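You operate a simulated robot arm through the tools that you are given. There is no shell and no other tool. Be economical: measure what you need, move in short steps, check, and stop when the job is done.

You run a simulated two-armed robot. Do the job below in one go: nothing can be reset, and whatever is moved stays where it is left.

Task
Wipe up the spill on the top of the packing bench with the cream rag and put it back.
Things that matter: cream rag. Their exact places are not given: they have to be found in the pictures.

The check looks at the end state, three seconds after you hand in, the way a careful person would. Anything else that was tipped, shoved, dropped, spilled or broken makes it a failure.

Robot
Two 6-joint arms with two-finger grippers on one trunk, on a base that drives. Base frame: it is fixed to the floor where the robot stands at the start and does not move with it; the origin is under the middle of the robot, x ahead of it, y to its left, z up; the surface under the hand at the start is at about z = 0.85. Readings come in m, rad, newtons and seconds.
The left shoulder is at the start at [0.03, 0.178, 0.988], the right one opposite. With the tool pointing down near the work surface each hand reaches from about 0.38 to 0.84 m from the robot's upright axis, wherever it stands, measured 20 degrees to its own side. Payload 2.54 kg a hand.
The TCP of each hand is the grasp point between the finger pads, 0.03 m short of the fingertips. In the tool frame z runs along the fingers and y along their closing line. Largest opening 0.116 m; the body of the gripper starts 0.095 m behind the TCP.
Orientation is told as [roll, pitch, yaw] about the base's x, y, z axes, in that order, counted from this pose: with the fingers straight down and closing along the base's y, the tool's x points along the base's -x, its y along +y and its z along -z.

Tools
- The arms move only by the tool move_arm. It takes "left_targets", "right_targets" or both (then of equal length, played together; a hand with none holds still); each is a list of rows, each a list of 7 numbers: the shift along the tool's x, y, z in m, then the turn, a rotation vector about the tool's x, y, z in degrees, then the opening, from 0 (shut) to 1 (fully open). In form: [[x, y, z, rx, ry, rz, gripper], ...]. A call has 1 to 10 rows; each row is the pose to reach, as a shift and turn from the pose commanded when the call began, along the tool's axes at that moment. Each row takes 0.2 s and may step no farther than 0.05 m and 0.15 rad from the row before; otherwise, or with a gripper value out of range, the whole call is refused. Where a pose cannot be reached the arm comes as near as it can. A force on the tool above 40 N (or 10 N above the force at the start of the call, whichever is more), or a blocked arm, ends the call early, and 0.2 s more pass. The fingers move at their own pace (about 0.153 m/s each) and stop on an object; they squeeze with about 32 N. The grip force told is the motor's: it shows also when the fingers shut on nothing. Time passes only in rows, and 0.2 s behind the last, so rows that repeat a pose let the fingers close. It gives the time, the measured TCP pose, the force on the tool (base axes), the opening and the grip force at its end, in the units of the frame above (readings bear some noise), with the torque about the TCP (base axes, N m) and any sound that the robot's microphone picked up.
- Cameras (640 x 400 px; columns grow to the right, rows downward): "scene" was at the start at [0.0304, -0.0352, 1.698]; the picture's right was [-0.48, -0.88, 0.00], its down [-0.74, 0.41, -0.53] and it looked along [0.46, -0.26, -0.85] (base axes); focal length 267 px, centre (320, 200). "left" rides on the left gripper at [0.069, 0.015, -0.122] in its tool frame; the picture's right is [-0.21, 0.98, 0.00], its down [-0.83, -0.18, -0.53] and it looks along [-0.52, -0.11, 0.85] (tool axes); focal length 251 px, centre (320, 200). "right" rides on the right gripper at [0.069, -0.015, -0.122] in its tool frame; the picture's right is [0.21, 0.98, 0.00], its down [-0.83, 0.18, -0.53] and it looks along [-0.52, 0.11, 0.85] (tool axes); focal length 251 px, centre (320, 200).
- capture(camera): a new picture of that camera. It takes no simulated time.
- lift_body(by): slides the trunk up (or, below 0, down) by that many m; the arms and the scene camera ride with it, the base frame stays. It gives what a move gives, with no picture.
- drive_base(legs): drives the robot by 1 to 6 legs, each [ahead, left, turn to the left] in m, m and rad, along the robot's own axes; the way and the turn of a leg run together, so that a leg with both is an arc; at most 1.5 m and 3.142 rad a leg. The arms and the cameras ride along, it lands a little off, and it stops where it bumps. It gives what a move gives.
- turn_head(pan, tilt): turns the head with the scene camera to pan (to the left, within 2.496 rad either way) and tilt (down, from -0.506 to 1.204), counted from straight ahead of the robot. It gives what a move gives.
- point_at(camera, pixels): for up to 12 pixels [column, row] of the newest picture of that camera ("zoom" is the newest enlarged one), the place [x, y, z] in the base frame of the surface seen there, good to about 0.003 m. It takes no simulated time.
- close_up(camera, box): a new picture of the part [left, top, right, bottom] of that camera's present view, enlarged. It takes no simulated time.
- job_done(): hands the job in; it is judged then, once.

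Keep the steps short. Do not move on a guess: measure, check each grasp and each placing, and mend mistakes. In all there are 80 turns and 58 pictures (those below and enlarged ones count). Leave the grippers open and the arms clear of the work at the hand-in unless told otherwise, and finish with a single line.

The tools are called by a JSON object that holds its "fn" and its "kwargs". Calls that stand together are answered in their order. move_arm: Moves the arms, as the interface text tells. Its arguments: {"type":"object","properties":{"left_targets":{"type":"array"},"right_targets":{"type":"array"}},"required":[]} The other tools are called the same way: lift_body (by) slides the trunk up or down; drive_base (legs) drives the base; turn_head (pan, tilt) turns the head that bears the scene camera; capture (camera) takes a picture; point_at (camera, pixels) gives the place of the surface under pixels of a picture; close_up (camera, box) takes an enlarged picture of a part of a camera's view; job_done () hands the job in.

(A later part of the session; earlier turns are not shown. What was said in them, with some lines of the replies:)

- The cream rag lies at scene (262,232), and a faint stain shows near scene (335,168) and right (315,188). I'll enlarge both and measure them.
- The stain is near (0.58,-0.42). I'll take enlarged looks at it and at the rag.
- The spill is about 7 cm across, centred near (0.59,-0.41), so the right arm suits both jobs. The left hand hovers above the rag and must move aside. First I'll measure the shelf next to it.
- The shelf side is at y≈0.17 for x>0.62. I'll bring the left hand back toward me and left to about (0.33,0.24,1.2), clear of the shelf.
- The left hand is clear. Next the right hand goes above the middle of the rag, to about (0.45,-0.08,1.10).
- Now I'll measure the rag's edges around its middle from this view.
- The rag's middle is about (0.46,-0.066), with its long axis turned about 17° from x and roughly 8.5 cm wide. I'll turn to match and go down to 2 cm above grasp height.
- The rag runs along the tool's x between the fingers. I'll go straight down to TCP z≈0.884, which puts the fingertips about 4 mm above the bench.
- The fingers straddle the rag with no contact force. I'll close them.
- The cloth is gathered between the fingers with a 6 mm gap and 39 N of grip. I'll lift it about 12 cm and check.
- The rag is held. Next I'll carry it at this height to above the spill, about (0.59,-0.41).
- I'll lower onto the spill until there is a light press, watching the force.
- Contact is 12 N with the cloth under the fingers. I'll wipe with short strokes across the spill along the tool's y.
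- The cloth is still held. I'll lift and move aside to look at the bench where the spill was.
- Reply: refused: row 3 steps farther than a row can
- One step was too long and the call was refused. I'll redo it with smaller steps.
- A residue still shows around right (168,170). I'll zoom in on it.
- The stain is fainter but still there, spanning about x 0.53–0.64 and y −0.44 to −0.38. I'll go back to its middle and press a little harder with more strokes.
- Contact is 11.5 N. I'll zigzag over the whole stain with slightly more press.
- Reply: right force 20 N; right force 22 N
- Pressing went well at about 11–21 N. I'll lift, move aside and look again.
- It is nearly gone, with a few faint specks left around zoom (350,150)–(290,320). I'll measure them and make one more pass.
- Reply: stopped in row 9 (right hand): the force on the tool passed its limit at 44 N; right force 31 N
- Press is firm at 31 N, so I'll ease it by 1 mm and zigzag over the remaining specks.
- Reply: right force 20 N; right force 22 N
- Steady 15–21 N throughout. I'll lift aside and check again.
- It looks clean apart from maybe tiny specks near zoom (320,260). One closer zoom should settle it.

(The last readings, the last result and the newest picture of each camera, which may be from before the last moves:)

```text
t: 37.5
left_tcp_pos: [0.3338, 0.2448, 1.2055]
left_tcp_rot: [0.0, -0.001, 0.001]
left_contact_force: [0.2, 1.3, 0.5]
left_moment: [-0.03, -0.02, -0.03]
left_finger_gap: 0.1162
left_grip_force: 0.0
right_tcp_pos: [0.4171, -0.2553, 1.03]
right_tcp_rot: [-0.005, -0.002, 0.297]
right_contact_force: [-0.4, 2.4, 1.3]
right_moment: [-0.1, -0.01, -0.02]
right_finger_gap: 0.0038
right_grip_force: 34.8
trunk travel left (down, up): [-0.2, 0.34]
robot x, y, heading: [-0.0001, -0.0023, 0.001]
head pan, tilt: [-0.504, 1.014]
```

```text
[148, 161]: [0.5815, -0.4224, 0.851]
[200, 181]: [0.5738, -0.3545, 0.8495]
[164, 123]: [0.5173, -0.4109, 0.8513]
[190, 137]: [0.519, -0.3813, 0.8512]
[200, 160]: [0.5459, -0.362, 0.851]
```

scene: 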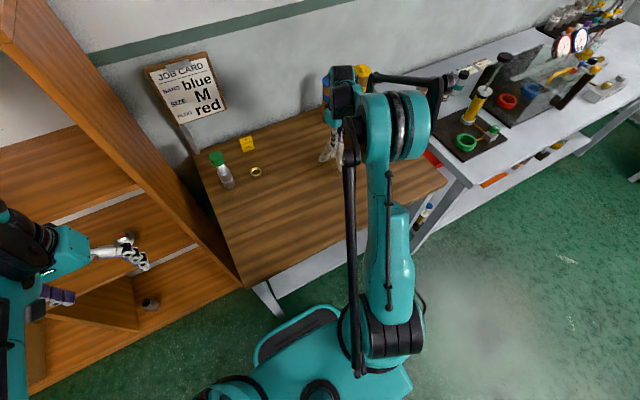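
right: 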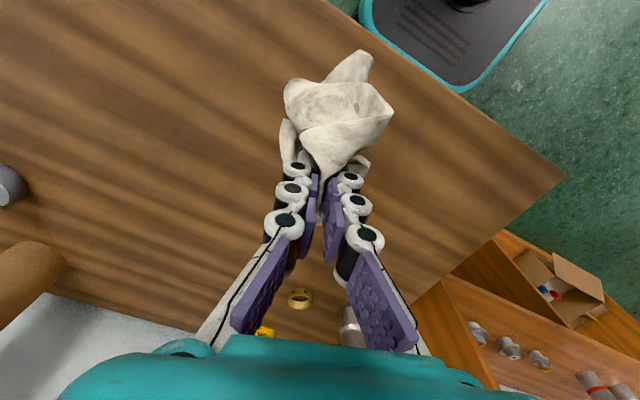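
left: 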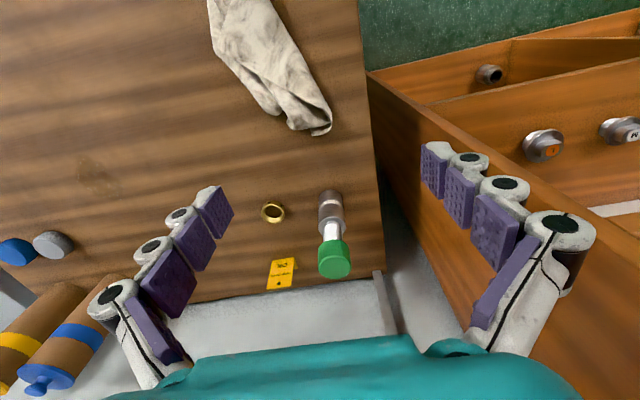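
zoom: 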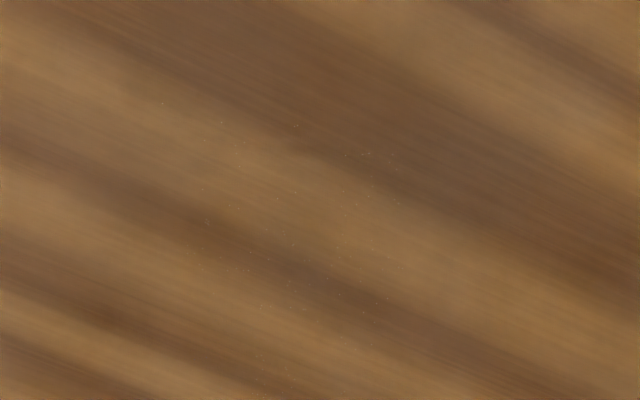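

Only microscopic specks remain. One more pass will make sure.

{"fn": "move_arm", "kwargs": {"right_targets": [[-0.023, -0.04, 0, 0, 0, 0, 0], [-0.046, -0.08, 0, 0, 0, 0, 0], [-0.069, -0.12, 0.015, 0, 0, 0, 0], [-0.092, -0.159, 0.03, 0, 0, 0, 0], [-0.115, -0.197, 0.05, 0, 0, 0, 0], [-0.115, -0.197, 0.095, 0, 0, 0, 0], [-0.115, -0.197, 0.13, 0, 0, 0, 0], [-0.115, -0.197, 0.143, 0, 0, 0, 0], [-0.115, -0.197, 0.148, 0, 0, 0, 0]]}}

{"fn": "move_arm", "kwargs": {"right_targets": [[0, 0.025, 0, 0, 0, 0, 0], [-0.01, 0.04, 0, 0, 0, 0, 0], [-0.01, 0.01, 0, 0, 0, 0, 0], [-0.01, -0.02, 0, 0, 0, 0, 0], [-0.01, -0.05, 0, 0, 0, 0, 0], [-0.03, -0.05, 0, 0, 0, 0, 0], [-0.03, -0.02, 0, 0, 0, 0, 0], [-0.03, 0.01, 0, 0, 0, 0, 0], [-0.03, 0.035, 0, 0, 0, 0, 0], [-0.05, 0.03, 0, 0, 0, 0, 0]]}}

{"fn": "move_arm", "kwargs": {"right_targets": [[0, -0.03, 0, 0, 0, 0, 0], [0, -0.065, 0, 0, 0, 0, 0], [0.03, -0.08, 0, 0, 0, 0, 0], [0.06, -0.08, 0, 0, 0, 0, 0], [0.06, -0.05, 0, 0, 0, 0, 0], [0.06, -0.02, 0, 0, 0, 0, 0], [0.06, 0.015, 0, 0, 0, 0, 0], [0.08, 0.015, 0, 0, 0, 0, 0], [0.08, -0.015, 0, 0, 0, 0, 0], [0.08, -0.045, 0, 0, 0, 0, 0]]}}

{"fn": "move_arm", "kwargs": {"right_targets": [[0, -0.025, 0, 0, 0, 0, 0], [0.02, -0.025, 0, 0, 0, 0, 0], [0.02, 0, 0, 0, 0, 0, 0], [0.02, 0.03, 0, 0, 0, 0, 0], [0.02, 0.06, 0, 0, 0, 0, 0], [0.035, 0.06, 0, 0, 0, 0, 0], [0.035, 0.03, 0, 0, 0, 0, 0], [0.035, 0, 0, 0, 0, 0, 0], [0.01, 0.02, 0, 0, 0, 0, 0], [-0.02, 0.03, 0, 0, 0, 0, 0]]}}

{"fn": "move_arm", "kwargs": {"right_targets": [[0, 0, -0.04, 0, 0, 0, 0], [0, 0, -0.08, 0, 0, 0, 0], [0.02, 0.03, -0.11, 0, 0, 0, 0], [0.045, 0.06, -0.14, 0, 0, 0, 0], [0.07, 0.1, -0.15, 0, 0, 0, 0], [0.095, 0.14, -0.15, 0, 0, 0, 0], [0.115, 0.18, -0.15, 0, 0, 0, 0]]}}

{"fn": "close_up", "kwargs": {"camera": "right", "box": [90, 90, 230, 210]}}

```text
t: 39.5
left_tcp_pos: [0.3348, 0.2442, 1.2064]
left_tcp_rot: [0.0, 0.001, 0.0]
left_contact_force: [1.1, -0.3, -0.5]
left_moment: [-0.02, -0.02, 0.01]
left_finger_gap: 0.1161
left_grip_force: 0.0
right_tcp_pos: [0.5844, -0.4116, 0.881]
right_tcp_rot: [-0.002, 0.0, 0.296]
right_contact_force: [0.7, 0.5, 7.1]
right_moment: [-0.04, 0.05, 0.04]
right_finger_gap: 0.0058
right_grip_force: 34.6
trunk travel left (down, up): [-0.2, 0.34]
robot x, y, heading: [-0.0007, 0.0033, -0.003]
head pan, tilt: [-0.504, 1.014]
```

```text
t: 41.8
left_tcp_pos: [0.3345, 0.2441, 1.2051]
left_tcp_rot: [0.0, -0.001, -0.001]
left_contact_force: [-0.6, -0.3, -0.2]
left_moment: [0.01, -0.02, -0.02]
left_finger_gap: 0.116
left_grip_force: 0.1
right_tcp_pos: [0.6238, -0.3677, 0.8821]
right_tcp_rot: [-0.003, -0.003, 0.297]
right_contact_force: [-1.7, -0.3, 5.7]
right_moment: [-0.02, 0.0, 0.02]
right_finger_gap: 0.004
right_grip_force: 32.4
trunk travel left (down, up): [-0.2, 0.34]
robot x, y, heading: [-0.0053, 0.0001, -0.004]
head pan, tilt: [-0.504, 1.014]
```

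```text
t: 44.0
left_tcp_pos: [0.3346, 0.2434, 1.206]
left_tcp_rot: [-0.001, 0.001, 0.001]
left_contact_force: [0.5, -0.9, -0.5]
left_moment: [0.0, 0.01, -0.05]
left_finger_gap: 0.1159
left_grip_force: 0.1
right_tcp_pos: [0.5605, -0.4353, 0.8813]
right_tcp_rot: [-0.002, -0.002, 0.297]
right_contact_force: [0.1, 2.6, 7.4]
right_moment: [0.08, -0.02, 0.02]
right_finger_gap: 0.0043
right_grip_force: 31.7
trunk travel left (down, up): [-0.2, 0.34]
robot x, y, heading: [0.0002, 0.0022, 0.002]
head pan, tilt: [-0.504, 1.014]
```

```text
t: 46.1
left_tcp_pos: [0.3343, 0.2434, 1.2057]
left_tcp_rot: [0.001, -0.001, 0.0]
left_contact_force: [0.3, -0.5, 0.1]
left_moment: [0.01, 0.04, -0.01]
left_finger_gap: 0.116
left_grip_force: 0.1
right_tcp_pos: [0.5704, -0.4013, 0.8822]
right_tcp_rot: [-0.003, 0.0, 0.294]
right_contact_force: [-1.2, 1.1, 3.7]
right_moment: [0.03, 0.01, 0.01]
right_finger_gap: 0.0043
right_grip_force: 31.4
trunk travel left (down, up): [-0.2, 0.34]
robot x, y, heading: [-0.0017, 0.0014, -0.001]
head pan, tilt: [-0.504, 1.014]
```

```text
t: 47.8
left_tcp_pos: [0.3337, 0.2449, 1.2055]
left_tcp_rot: [-0.002, -0.002, 0.001]
left_contact_force: [-0.3, 0.3, 0.6]
left_moment: [-0.02, -0.03, 0.03]
left_finger_gap: 0.1159
left_grip_force: 0.0
right_tcp_pos: [0.407, -0.2603, 1.032]
right_tcp_rot: [-0.004, -0.003, 0.298]
right_contact_force: [0.5, 0.4, -1.7]
right_moment: [-0.05, 0.03, -0.01]
right_finger_gap: 0.0062
right_grip_force: 35.5
trunk travel left (down, up): [-0.2, 0.34]
robot x, y, heading: [-0.0033, 0.0004, -0.002]
head pan, tilt: [-0.504, 1.014]
```

```text
3.33 times, centred on (160, 150) of right
```

zoom: 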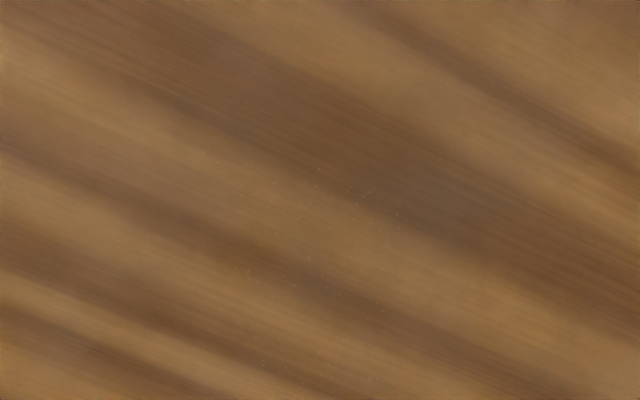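

It is almost invisible, but that pass pressed only 4–7 N. I'll do one final pass a bit firmer.

{"fn": "move_arm", "kwargs": {"right_targets": [[-0.025, -0.039, 0, 0, 0, 0, 0], [-0.05, -0.078, 0, 0, 0, 0, 0], [-0.075, -0.117, 0.01, 0, 0, 0, 0], [-0.1, -0.157, 0.02, 0, 0, 0, 0], [-0.126, -0.196, 0.03, 0, 0, 0, 0], [-0.126, -0.196, 0.075, 0, 0, 0, 0], [-0.126, -0.196, 0.12, 0, 0, 0, 0], [-0.126, -0.196, 0.142, 0, 0, 0, 0], [-0.126, -0.196, 0.149, 0, 0, 0, 0], [-0.126, -0.196, 0.152, 0, 0, 0, 0]]}}

```text
t: 50.0
left_tcp_pos: [0.3359, 0.2458, 1.2048]
left_tcp_rot: [-0.002, -0.001, 0.0]
left_contact_force: [0.3, 0.3, 0.9]
left_moment: [0.0, 0.0, 0.01]
left_finger_gap: 0.1158
left_grip_force: 0.0
right_tcp_pos: [0.5864, -0.4122, 0.8822]
right_tcp_rot: [-0.002, -0.003, 0.296]
right_contact_force: [1.7, -0.7, 16.6]
right_moment: [-0.24, -0.12, -0.01]
right_finger_gap: 0.0052
right_grip_force: 32.2
trunk travel left (down, up): [-0.2, 0.34]
robot x, y, heading: [-0.0004, 0.0002, -0.002]
head pan, tilt: [-0.504, 1.014]
```

Press is 16.6 N. I'll run the strokes again, then lift and look.

{"fn": "move_arm", "kwargs": {"right_targets": [[0, 0.025, 0.001, 0, 0, 0, 0], [-0.01, 0.04, 0.001, 0, 0, 0, 0], [-0.01, 0.01, 0.001, 0, 0, 0, 0], [-0.01, -0.02, 0.001, 0, 0, 0, 0], [-0.01, -0.05, 0.001, 0, 0, 0, 0], [-0.03, -0.05, 0.001, 0, 0, 0, 0], [-0.03, -0.02, 0.001, 0, 0, 0, 0], [-0.03, 0.01, 0.001, 0, 0, 0, 0], [-0.03, 0.035, 0.001, 0, 0, 0, 0], [-0.05, 0.03, 0.001, 0, 0, 0, 0]]}}

{"fn": "move_arm", "kwargs": {"right_targets": [[0, -0.03, 0, 0, 0, 0, 0], [0, -0.065, 0, 0, 0, 0, 0], [0.03, -0.08, 0, 0, 0, 0, 0], [0.06, -0.08, 0, 0, 0, 0, 0], [0.06, -0.05, 0, 0, 0, 0, 0], [0.06, -0.02, 0, 0, 0, 0, 0], [0.06, 0.015, 0, 0, 0, 0, 0], [0.08, 0.015, 0, 0, 0, 0, 0], [0.08, -0.015, 0, 0, 0, 0, 0], [0.08, -0.045, 0, 0, 0, 0, 0]]}}

{"fn": "move_arm", "kwargs": {"right_targets": [[0, -0.025, 0, 0, 0, 0, 0], [0.02, -0.025, 0, 0, 0, 0, 0], [0.02, 0, 0, 0, 0, 0, 0], [0.02, 0.03, 0, 0, 0, 0, 0], [0.02, 0.06, 0, 0, 0, 0, 0], [0.035, 0.06, 0, 0, 0, 0, 0], [0.035, 0.03, 0, 0, 0, 0, 0], [0.035, 0, 0, 0, 0, 0, 0], [0.01, 0.02, 0, 0, 0, 0, 0], [-0.02, 0.03, 0, 0, 0, 0, 0]]}}

{"fn": "move_arm", "kwargs": {"right_targets": [[0, 0, -0.04, 0, 0, 0, 0], [0, 0, -0.08, 0, 0, 0, 0], [0.02, 0.03, -0.11, 0, 0, 0, 0], [0.045, 0.06, -0.14, 0, 0, 0, 0], [0.07, 0.1, -0.15, 0, 0, 0, 0], [0.095, 0.14, -0.15, 0, 0, 0, 0], [0.115, 0.18, -0.15, 0, 0, 0, 0]]}}

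{"fn": "close_up", "kwargs": {"camera": "right", "box": [90, 90, 230, 210]}}

{"fn": "capture", "kwargs": {"camera": "right"}}

```text
t: 52.1
left_tcp_pos: [0.3326, 0.2455, 1.2048]
left_tcp_rot: [0.0, -0.003, 0.0]
left_contact_force: [-0.2, -0.2, -0.4]
left_moment: [-0.03, 0.0, 0.02]
left_finger_gap: 0.1161
left_grip_force: 0.1
right_tcp_pos: [0.6242, -0.3662, 0.8803]
right_tcp_rot: [-0.001, -0.004, 0.298]
right_contact_force: [-7.7, 0.3, 26.5]
right_moment: [0.01, 0.14, 0.0]
right_finger_gap: 0.0045
right_grip_force: 31.8
trunk travel left (down, up): [-0.2, 0.34]
robot x, y, heading: [-0.0001, 0.0034, -0.0]
head pan, tilt: [-0.504, 1.014]
```

```text
t: 53.3
left_tcp_pos: [0.3341, 0.2456, 1.206]
left_tcp_rot: [-0.001, -0.003, 0.0]
left_contact_force: [1.1, -0.3, -1.2]
left_moment: [0.01, 0.02, -0.01]
left_finger_gap: 0.1159
left_grip_force: 0.1
right_tcp_pos: [0.5892, -0.4585, 0.88]
right_tcp_rot: [-0.009, 0.0, 0.294]
right_contact_force: [-3.0, 0.6, 24.2]
right_moment: [0.05, 0.0, -0.01]
right_finger_gap: 0.0042
right_grip_force: 32.1
trunk travel left (down, up): [-0.2, 0.34]
robot x, y, heading: [-0.001, -0.0015, -0.003]
head pan, tilt: [-0.504, 1.014]
stopped in row 5 (right hand): the force on the tool passed its limit at 45 N (the readings are from after the stop); the commanded pose is now the measured one
```

```text
t: 54.4
left_tcp_pos: [0.3341, 0.2458, 1.2061]
left_tcp_rot: [-0.002, -0.002, 0.0]
left_contact_force: [-0.3, -0.1, 0.6]
left_moment: [0.03, 0.02, 0.01]
left_finger_gap: 0.1159
left_grip_force: 0.0
right_tcp_pos: [0.5555, -0.4194, 0.8799]
right_tcp_rot: [-0.012, -0.001, 0.291]
right_contact_force: [-4.3, 2.3, 23.9]
right_moment: [0.08, 0.05, 0.0]
right_finger_gap: 0.0043
right_grip_force: 32.0
trunk travel left (down, up): [-0.2, 0.34]
robot x, y, heading: [0.0022, -0.0036, 0.002]
head pan, tilt: [-0.504, 1.014]
stopped in row 5 (right hand): the force on the tool passed its limit at 43 N (the readings are from after the stop); the commanded pose is now the measured one
```

```text
t: 56.0
left_tcp_pos: [0.3354, 0.2446, 1.2065]
left_tcp_rot: [0.0, -0.001, 0.0]
left_contact_force: [-0.1, -1.0, 0.7]
left_moment: [0.01, -0.07, 0.02]
left_finger_gap: 0.1159
left_grip_force: 0.0
right_tcp_pos: [0.3941, -0.2784, 1.028]
right_tcp_rot: [-0.01, -0.002, 0.293]
right_contact_force: [0.4, 0.4, -2.9]
right_moment: [-0.06, 0.0, -0.02]
right_finger_gap: 0.0039
right_grip_force: 28.5
trunk travel left (down, up): [-0.2, 0.34]
robot x, y, heading: [0.0002, 0.002, -0.001]
head pan, tilt: [-0.504, 1.014]
```

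```text
3.33 times, centred on (160, 150) of right
```

zoom: 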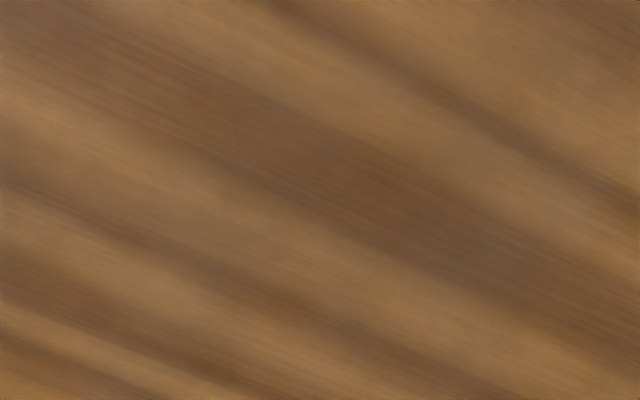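

```text
28 pictures are left
```

right: 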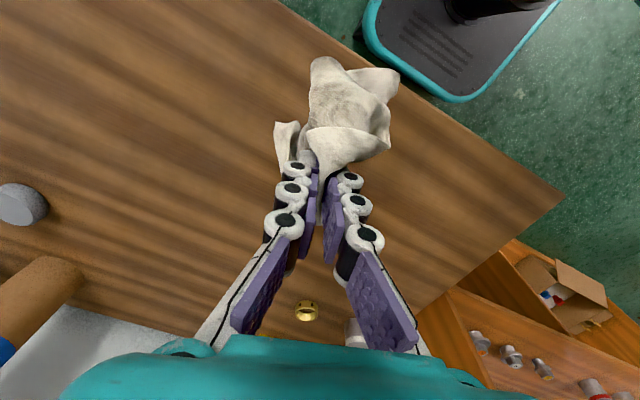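

The bench is spotless. I'll return the rag to above its original place at (0.461,-0.066).

{"fn": "move_arm", "kwargs": {"right_targets": [[-0.025, 0.037, 0, 0, 0, 0, 0], [-0.05, 0.074, 0, 0, 0, 0, 0], [-0.075, 0.111, 0, 0, 0, 0, 0], [-0.1, 0.147, 0, 0, 0, 0, 0], [-0.126, 0.183, 0, 0, 0, 0, 0], [-0.126, 0.183, 0.04, 0, 0, 0, 0], [-0.126, 0.183, 0.08, 0, 0, 0, 0], [-0.126, 0.183, 0.11, 0, 0, 0, 0], [-0.126, 0.183, 0.135, 0, 0, 0, 0]]}}

{"fn": "capture", "kwargs": {"camera": "right"}}

{"fn": "close_up", "kwargs": {"camera": "scene", "box": [180, 140, 360, 300]}}

```text
t: 58.0
left_tcp_pos: [0.3368, 0.2437, 1.206]
left_tcp_rot: [0.001, 0.0, -0.001]
left_contact_force: [0.3, -0.1, -0.4]
left_moment: [-0.01, -0.02, 0.0]
left_finger_gap: 0.1161
left_grip_force: 0.1
right_tcp_pos: [0.4631, -0.0678, 0.8894]
right_tcp_rot: [-0.009, 0.001, 0.295]
right_contact_force: [0.8, -1.2, -0.4]
right_moment: [-0.03, 0.0, -0.03]
right_finger_gap: 0.0037
right_grip_force: 27.1
trunk travel left (down, up): [-0.2, 0.34]
robot x, y, heading: [0.0003, -0.0015, -0.002]
head pan, tilt: [-0.504, 1.014]
```

```text
27 pictures are left
```

right: 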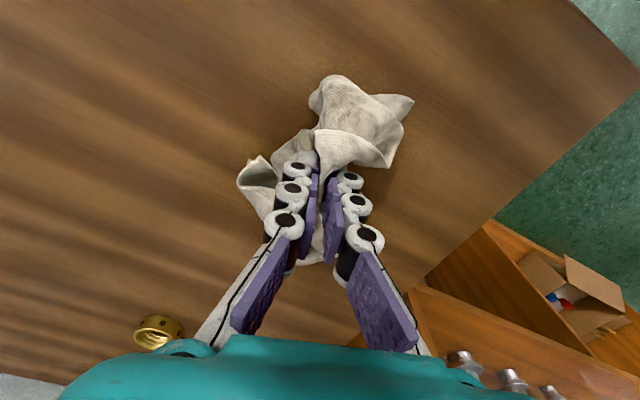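

```text
2.50 times, centred on (270, 220) of scene
```

zoom: 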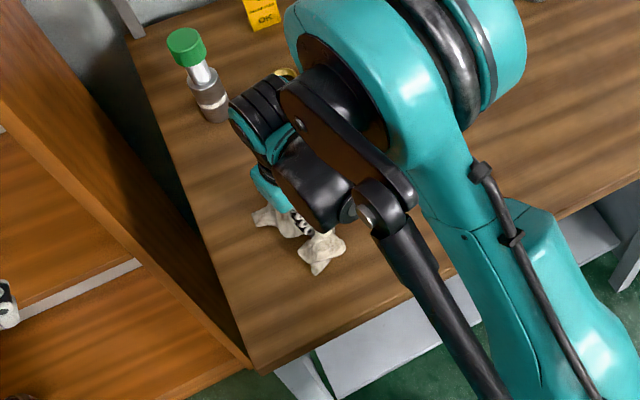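

The rag is back over its place. I'll lower the last few millimetres, open, and rise straight up.

{"fn": "move_arm", "kwargs": {"right_targets": [[0, 0, 0.005, 0, 0, 0, 0], [0, 0, 0.005, 0, 0, 0, 0.2], [0, 0, 0.005, 0, 0, 0, 0.5], [0, 0, 0.005, 0, 0, 0, 0.8], [0, 0, 0.005, 0, 0, 0, 0.8], [0, 0, -0.005, 0, 0, 0, 0.8], [0, 0, -0.025, 0, 0, 0, 0.8], [0, 0, -0.055, 0, 0, 0, 0.8], [0, 0, -0.09, 0, 0, 0, 0.8], [0, 0, -0.13, 0, 0, 0, 0.8]]}}

{"fn": "capture", "kwargs": {"camera": "right"}}

```text
t: 60.2
left_tcp_pos: [0.335, 0.2434, 1.2057]
left_tcp_rot: [0.0, 0.0, -0.001]
left_contact_force: [-0.1, 0.6, 0.4]
left_moment: [-0.01, -0.02, -0.02]
left_finger_gap: 0.1158
left_grip_force: 0.0
right_tcp_pos: [0.4609, -0.0668, 1.0197]
right_tcp_rot: [-0.008, 0.0, 0.294]
right_contact_force: [-0.4, -0.2, 0.2]
right_moment: [-0.01, 0.01, -0.03]
right_finger_gap: 0.0928
right_grip_force: 0.1
trunk travel left (down, up): [-0.2, 0.34]
robot x, y, heading: [0.0027, -0.0021, 0.001]
head pan, tilt: [-0.504, 1.014]
```

```text
25 pictures are left
```

right: 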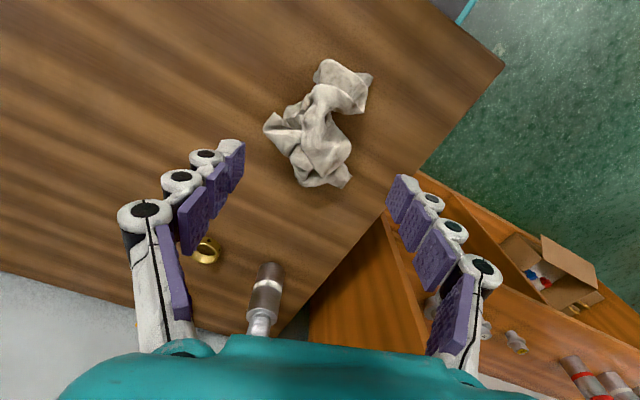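

The rag is released. I'll measure where it lies, then take the right hand up and away to the right.

{"fn": "point_at", "kwargs": {"camera": "right", "pixels": [[320, 125], [340, 70], [270, 125], [345, 182], [365, 90]]}}

{"fn": "move_arm", "kwargs": {"right_targets": [[0, 0, -0.04, 0, 0, 0, 1], [0, 0, -0.08, 0, 0, 0, 1], [0, -0.045, -0.1, 0, 0, 8, 1], [0, -0.09, -0.11, 0, 0, 16, 1], [0, -0.135, -0.11, 0, 0, 17, 1], [0.01, -0.18, -0.11, 0, 0, 17, 1], [0.03, -0.22, -0.11, 0, 0, 17, 1], [0.05, -0.26, -0.11, 0, 0, 17, 1], [0.07, -0.3, -0.11, 0, 0, 17, 1], [0.08, -0.34, -0.11, 0, 0, 17, 1]]}}

{"fn": "capture", "kwargs": {"camera": "scene"}}

{"fn": "capture", "kwargs": {"camera": "right"}}

```text
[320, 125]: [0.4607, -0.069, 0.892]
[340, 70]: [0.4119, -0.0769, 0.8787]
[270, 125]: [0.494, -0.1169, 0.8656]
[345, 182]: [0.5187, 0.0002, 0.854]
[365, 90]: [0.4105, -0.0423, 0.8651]
```

```text
t: 62.4
left_tcp_pos: [0.3364, 0.2415, 1.2057]
left_tcp_rot: [0.001, 0.0, -0.001]
left_contact_force: [0.1, 0.2, 0.3]
left_moment: [0.04, 0.03, -0.01]
left_finger_gap: 0.1159
left_grip_force: 0.1
right_tcp_pos: [0.484, -0.4177, 1.1321]
right_tcp_rot: [-0.007, 0.0, -0.003]
right_contact_force: [-0.1, -0.3, -0.1]
right_moment: [0.01, 0.04, 0.05]
right_finger_gap: 0.116
right_grip_force: 0.1
trunk travel left (down, up): [-0.2, 0.34]
robot x, y, heading: [0.0011, 0.0028, -0.0]
head pan, tilt: [-0.504, 1.014]
```

```text
24 pictures are left
```

scene: 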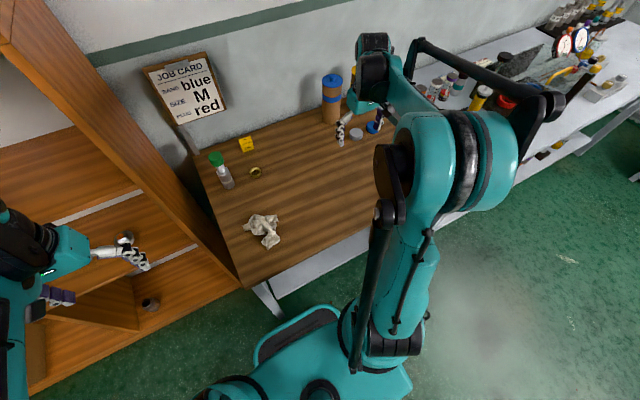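

```text
23 pictures are left
```

right: 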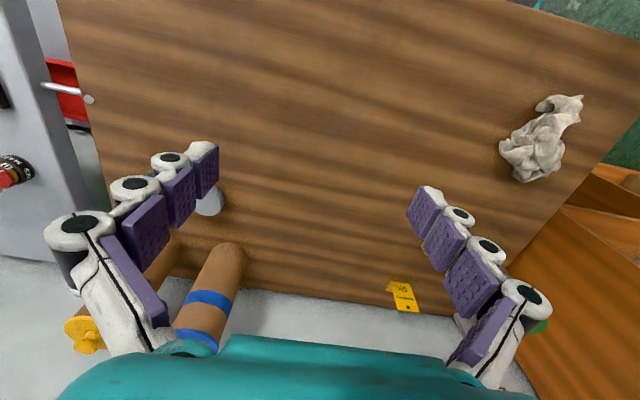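

The bench is clean, the rag lies at its original spot around (0.46,-0.07), and nothing else has moved. Both grippers are open and clear, so I'll hand in.

{"fn": "job_done", "kwargs": {}}

```text
The job is handed in.
```

The spill is wiped off the packing bench and the cream rag is back where it lay, though crumpled rather than flat; nothing else was disturbed.
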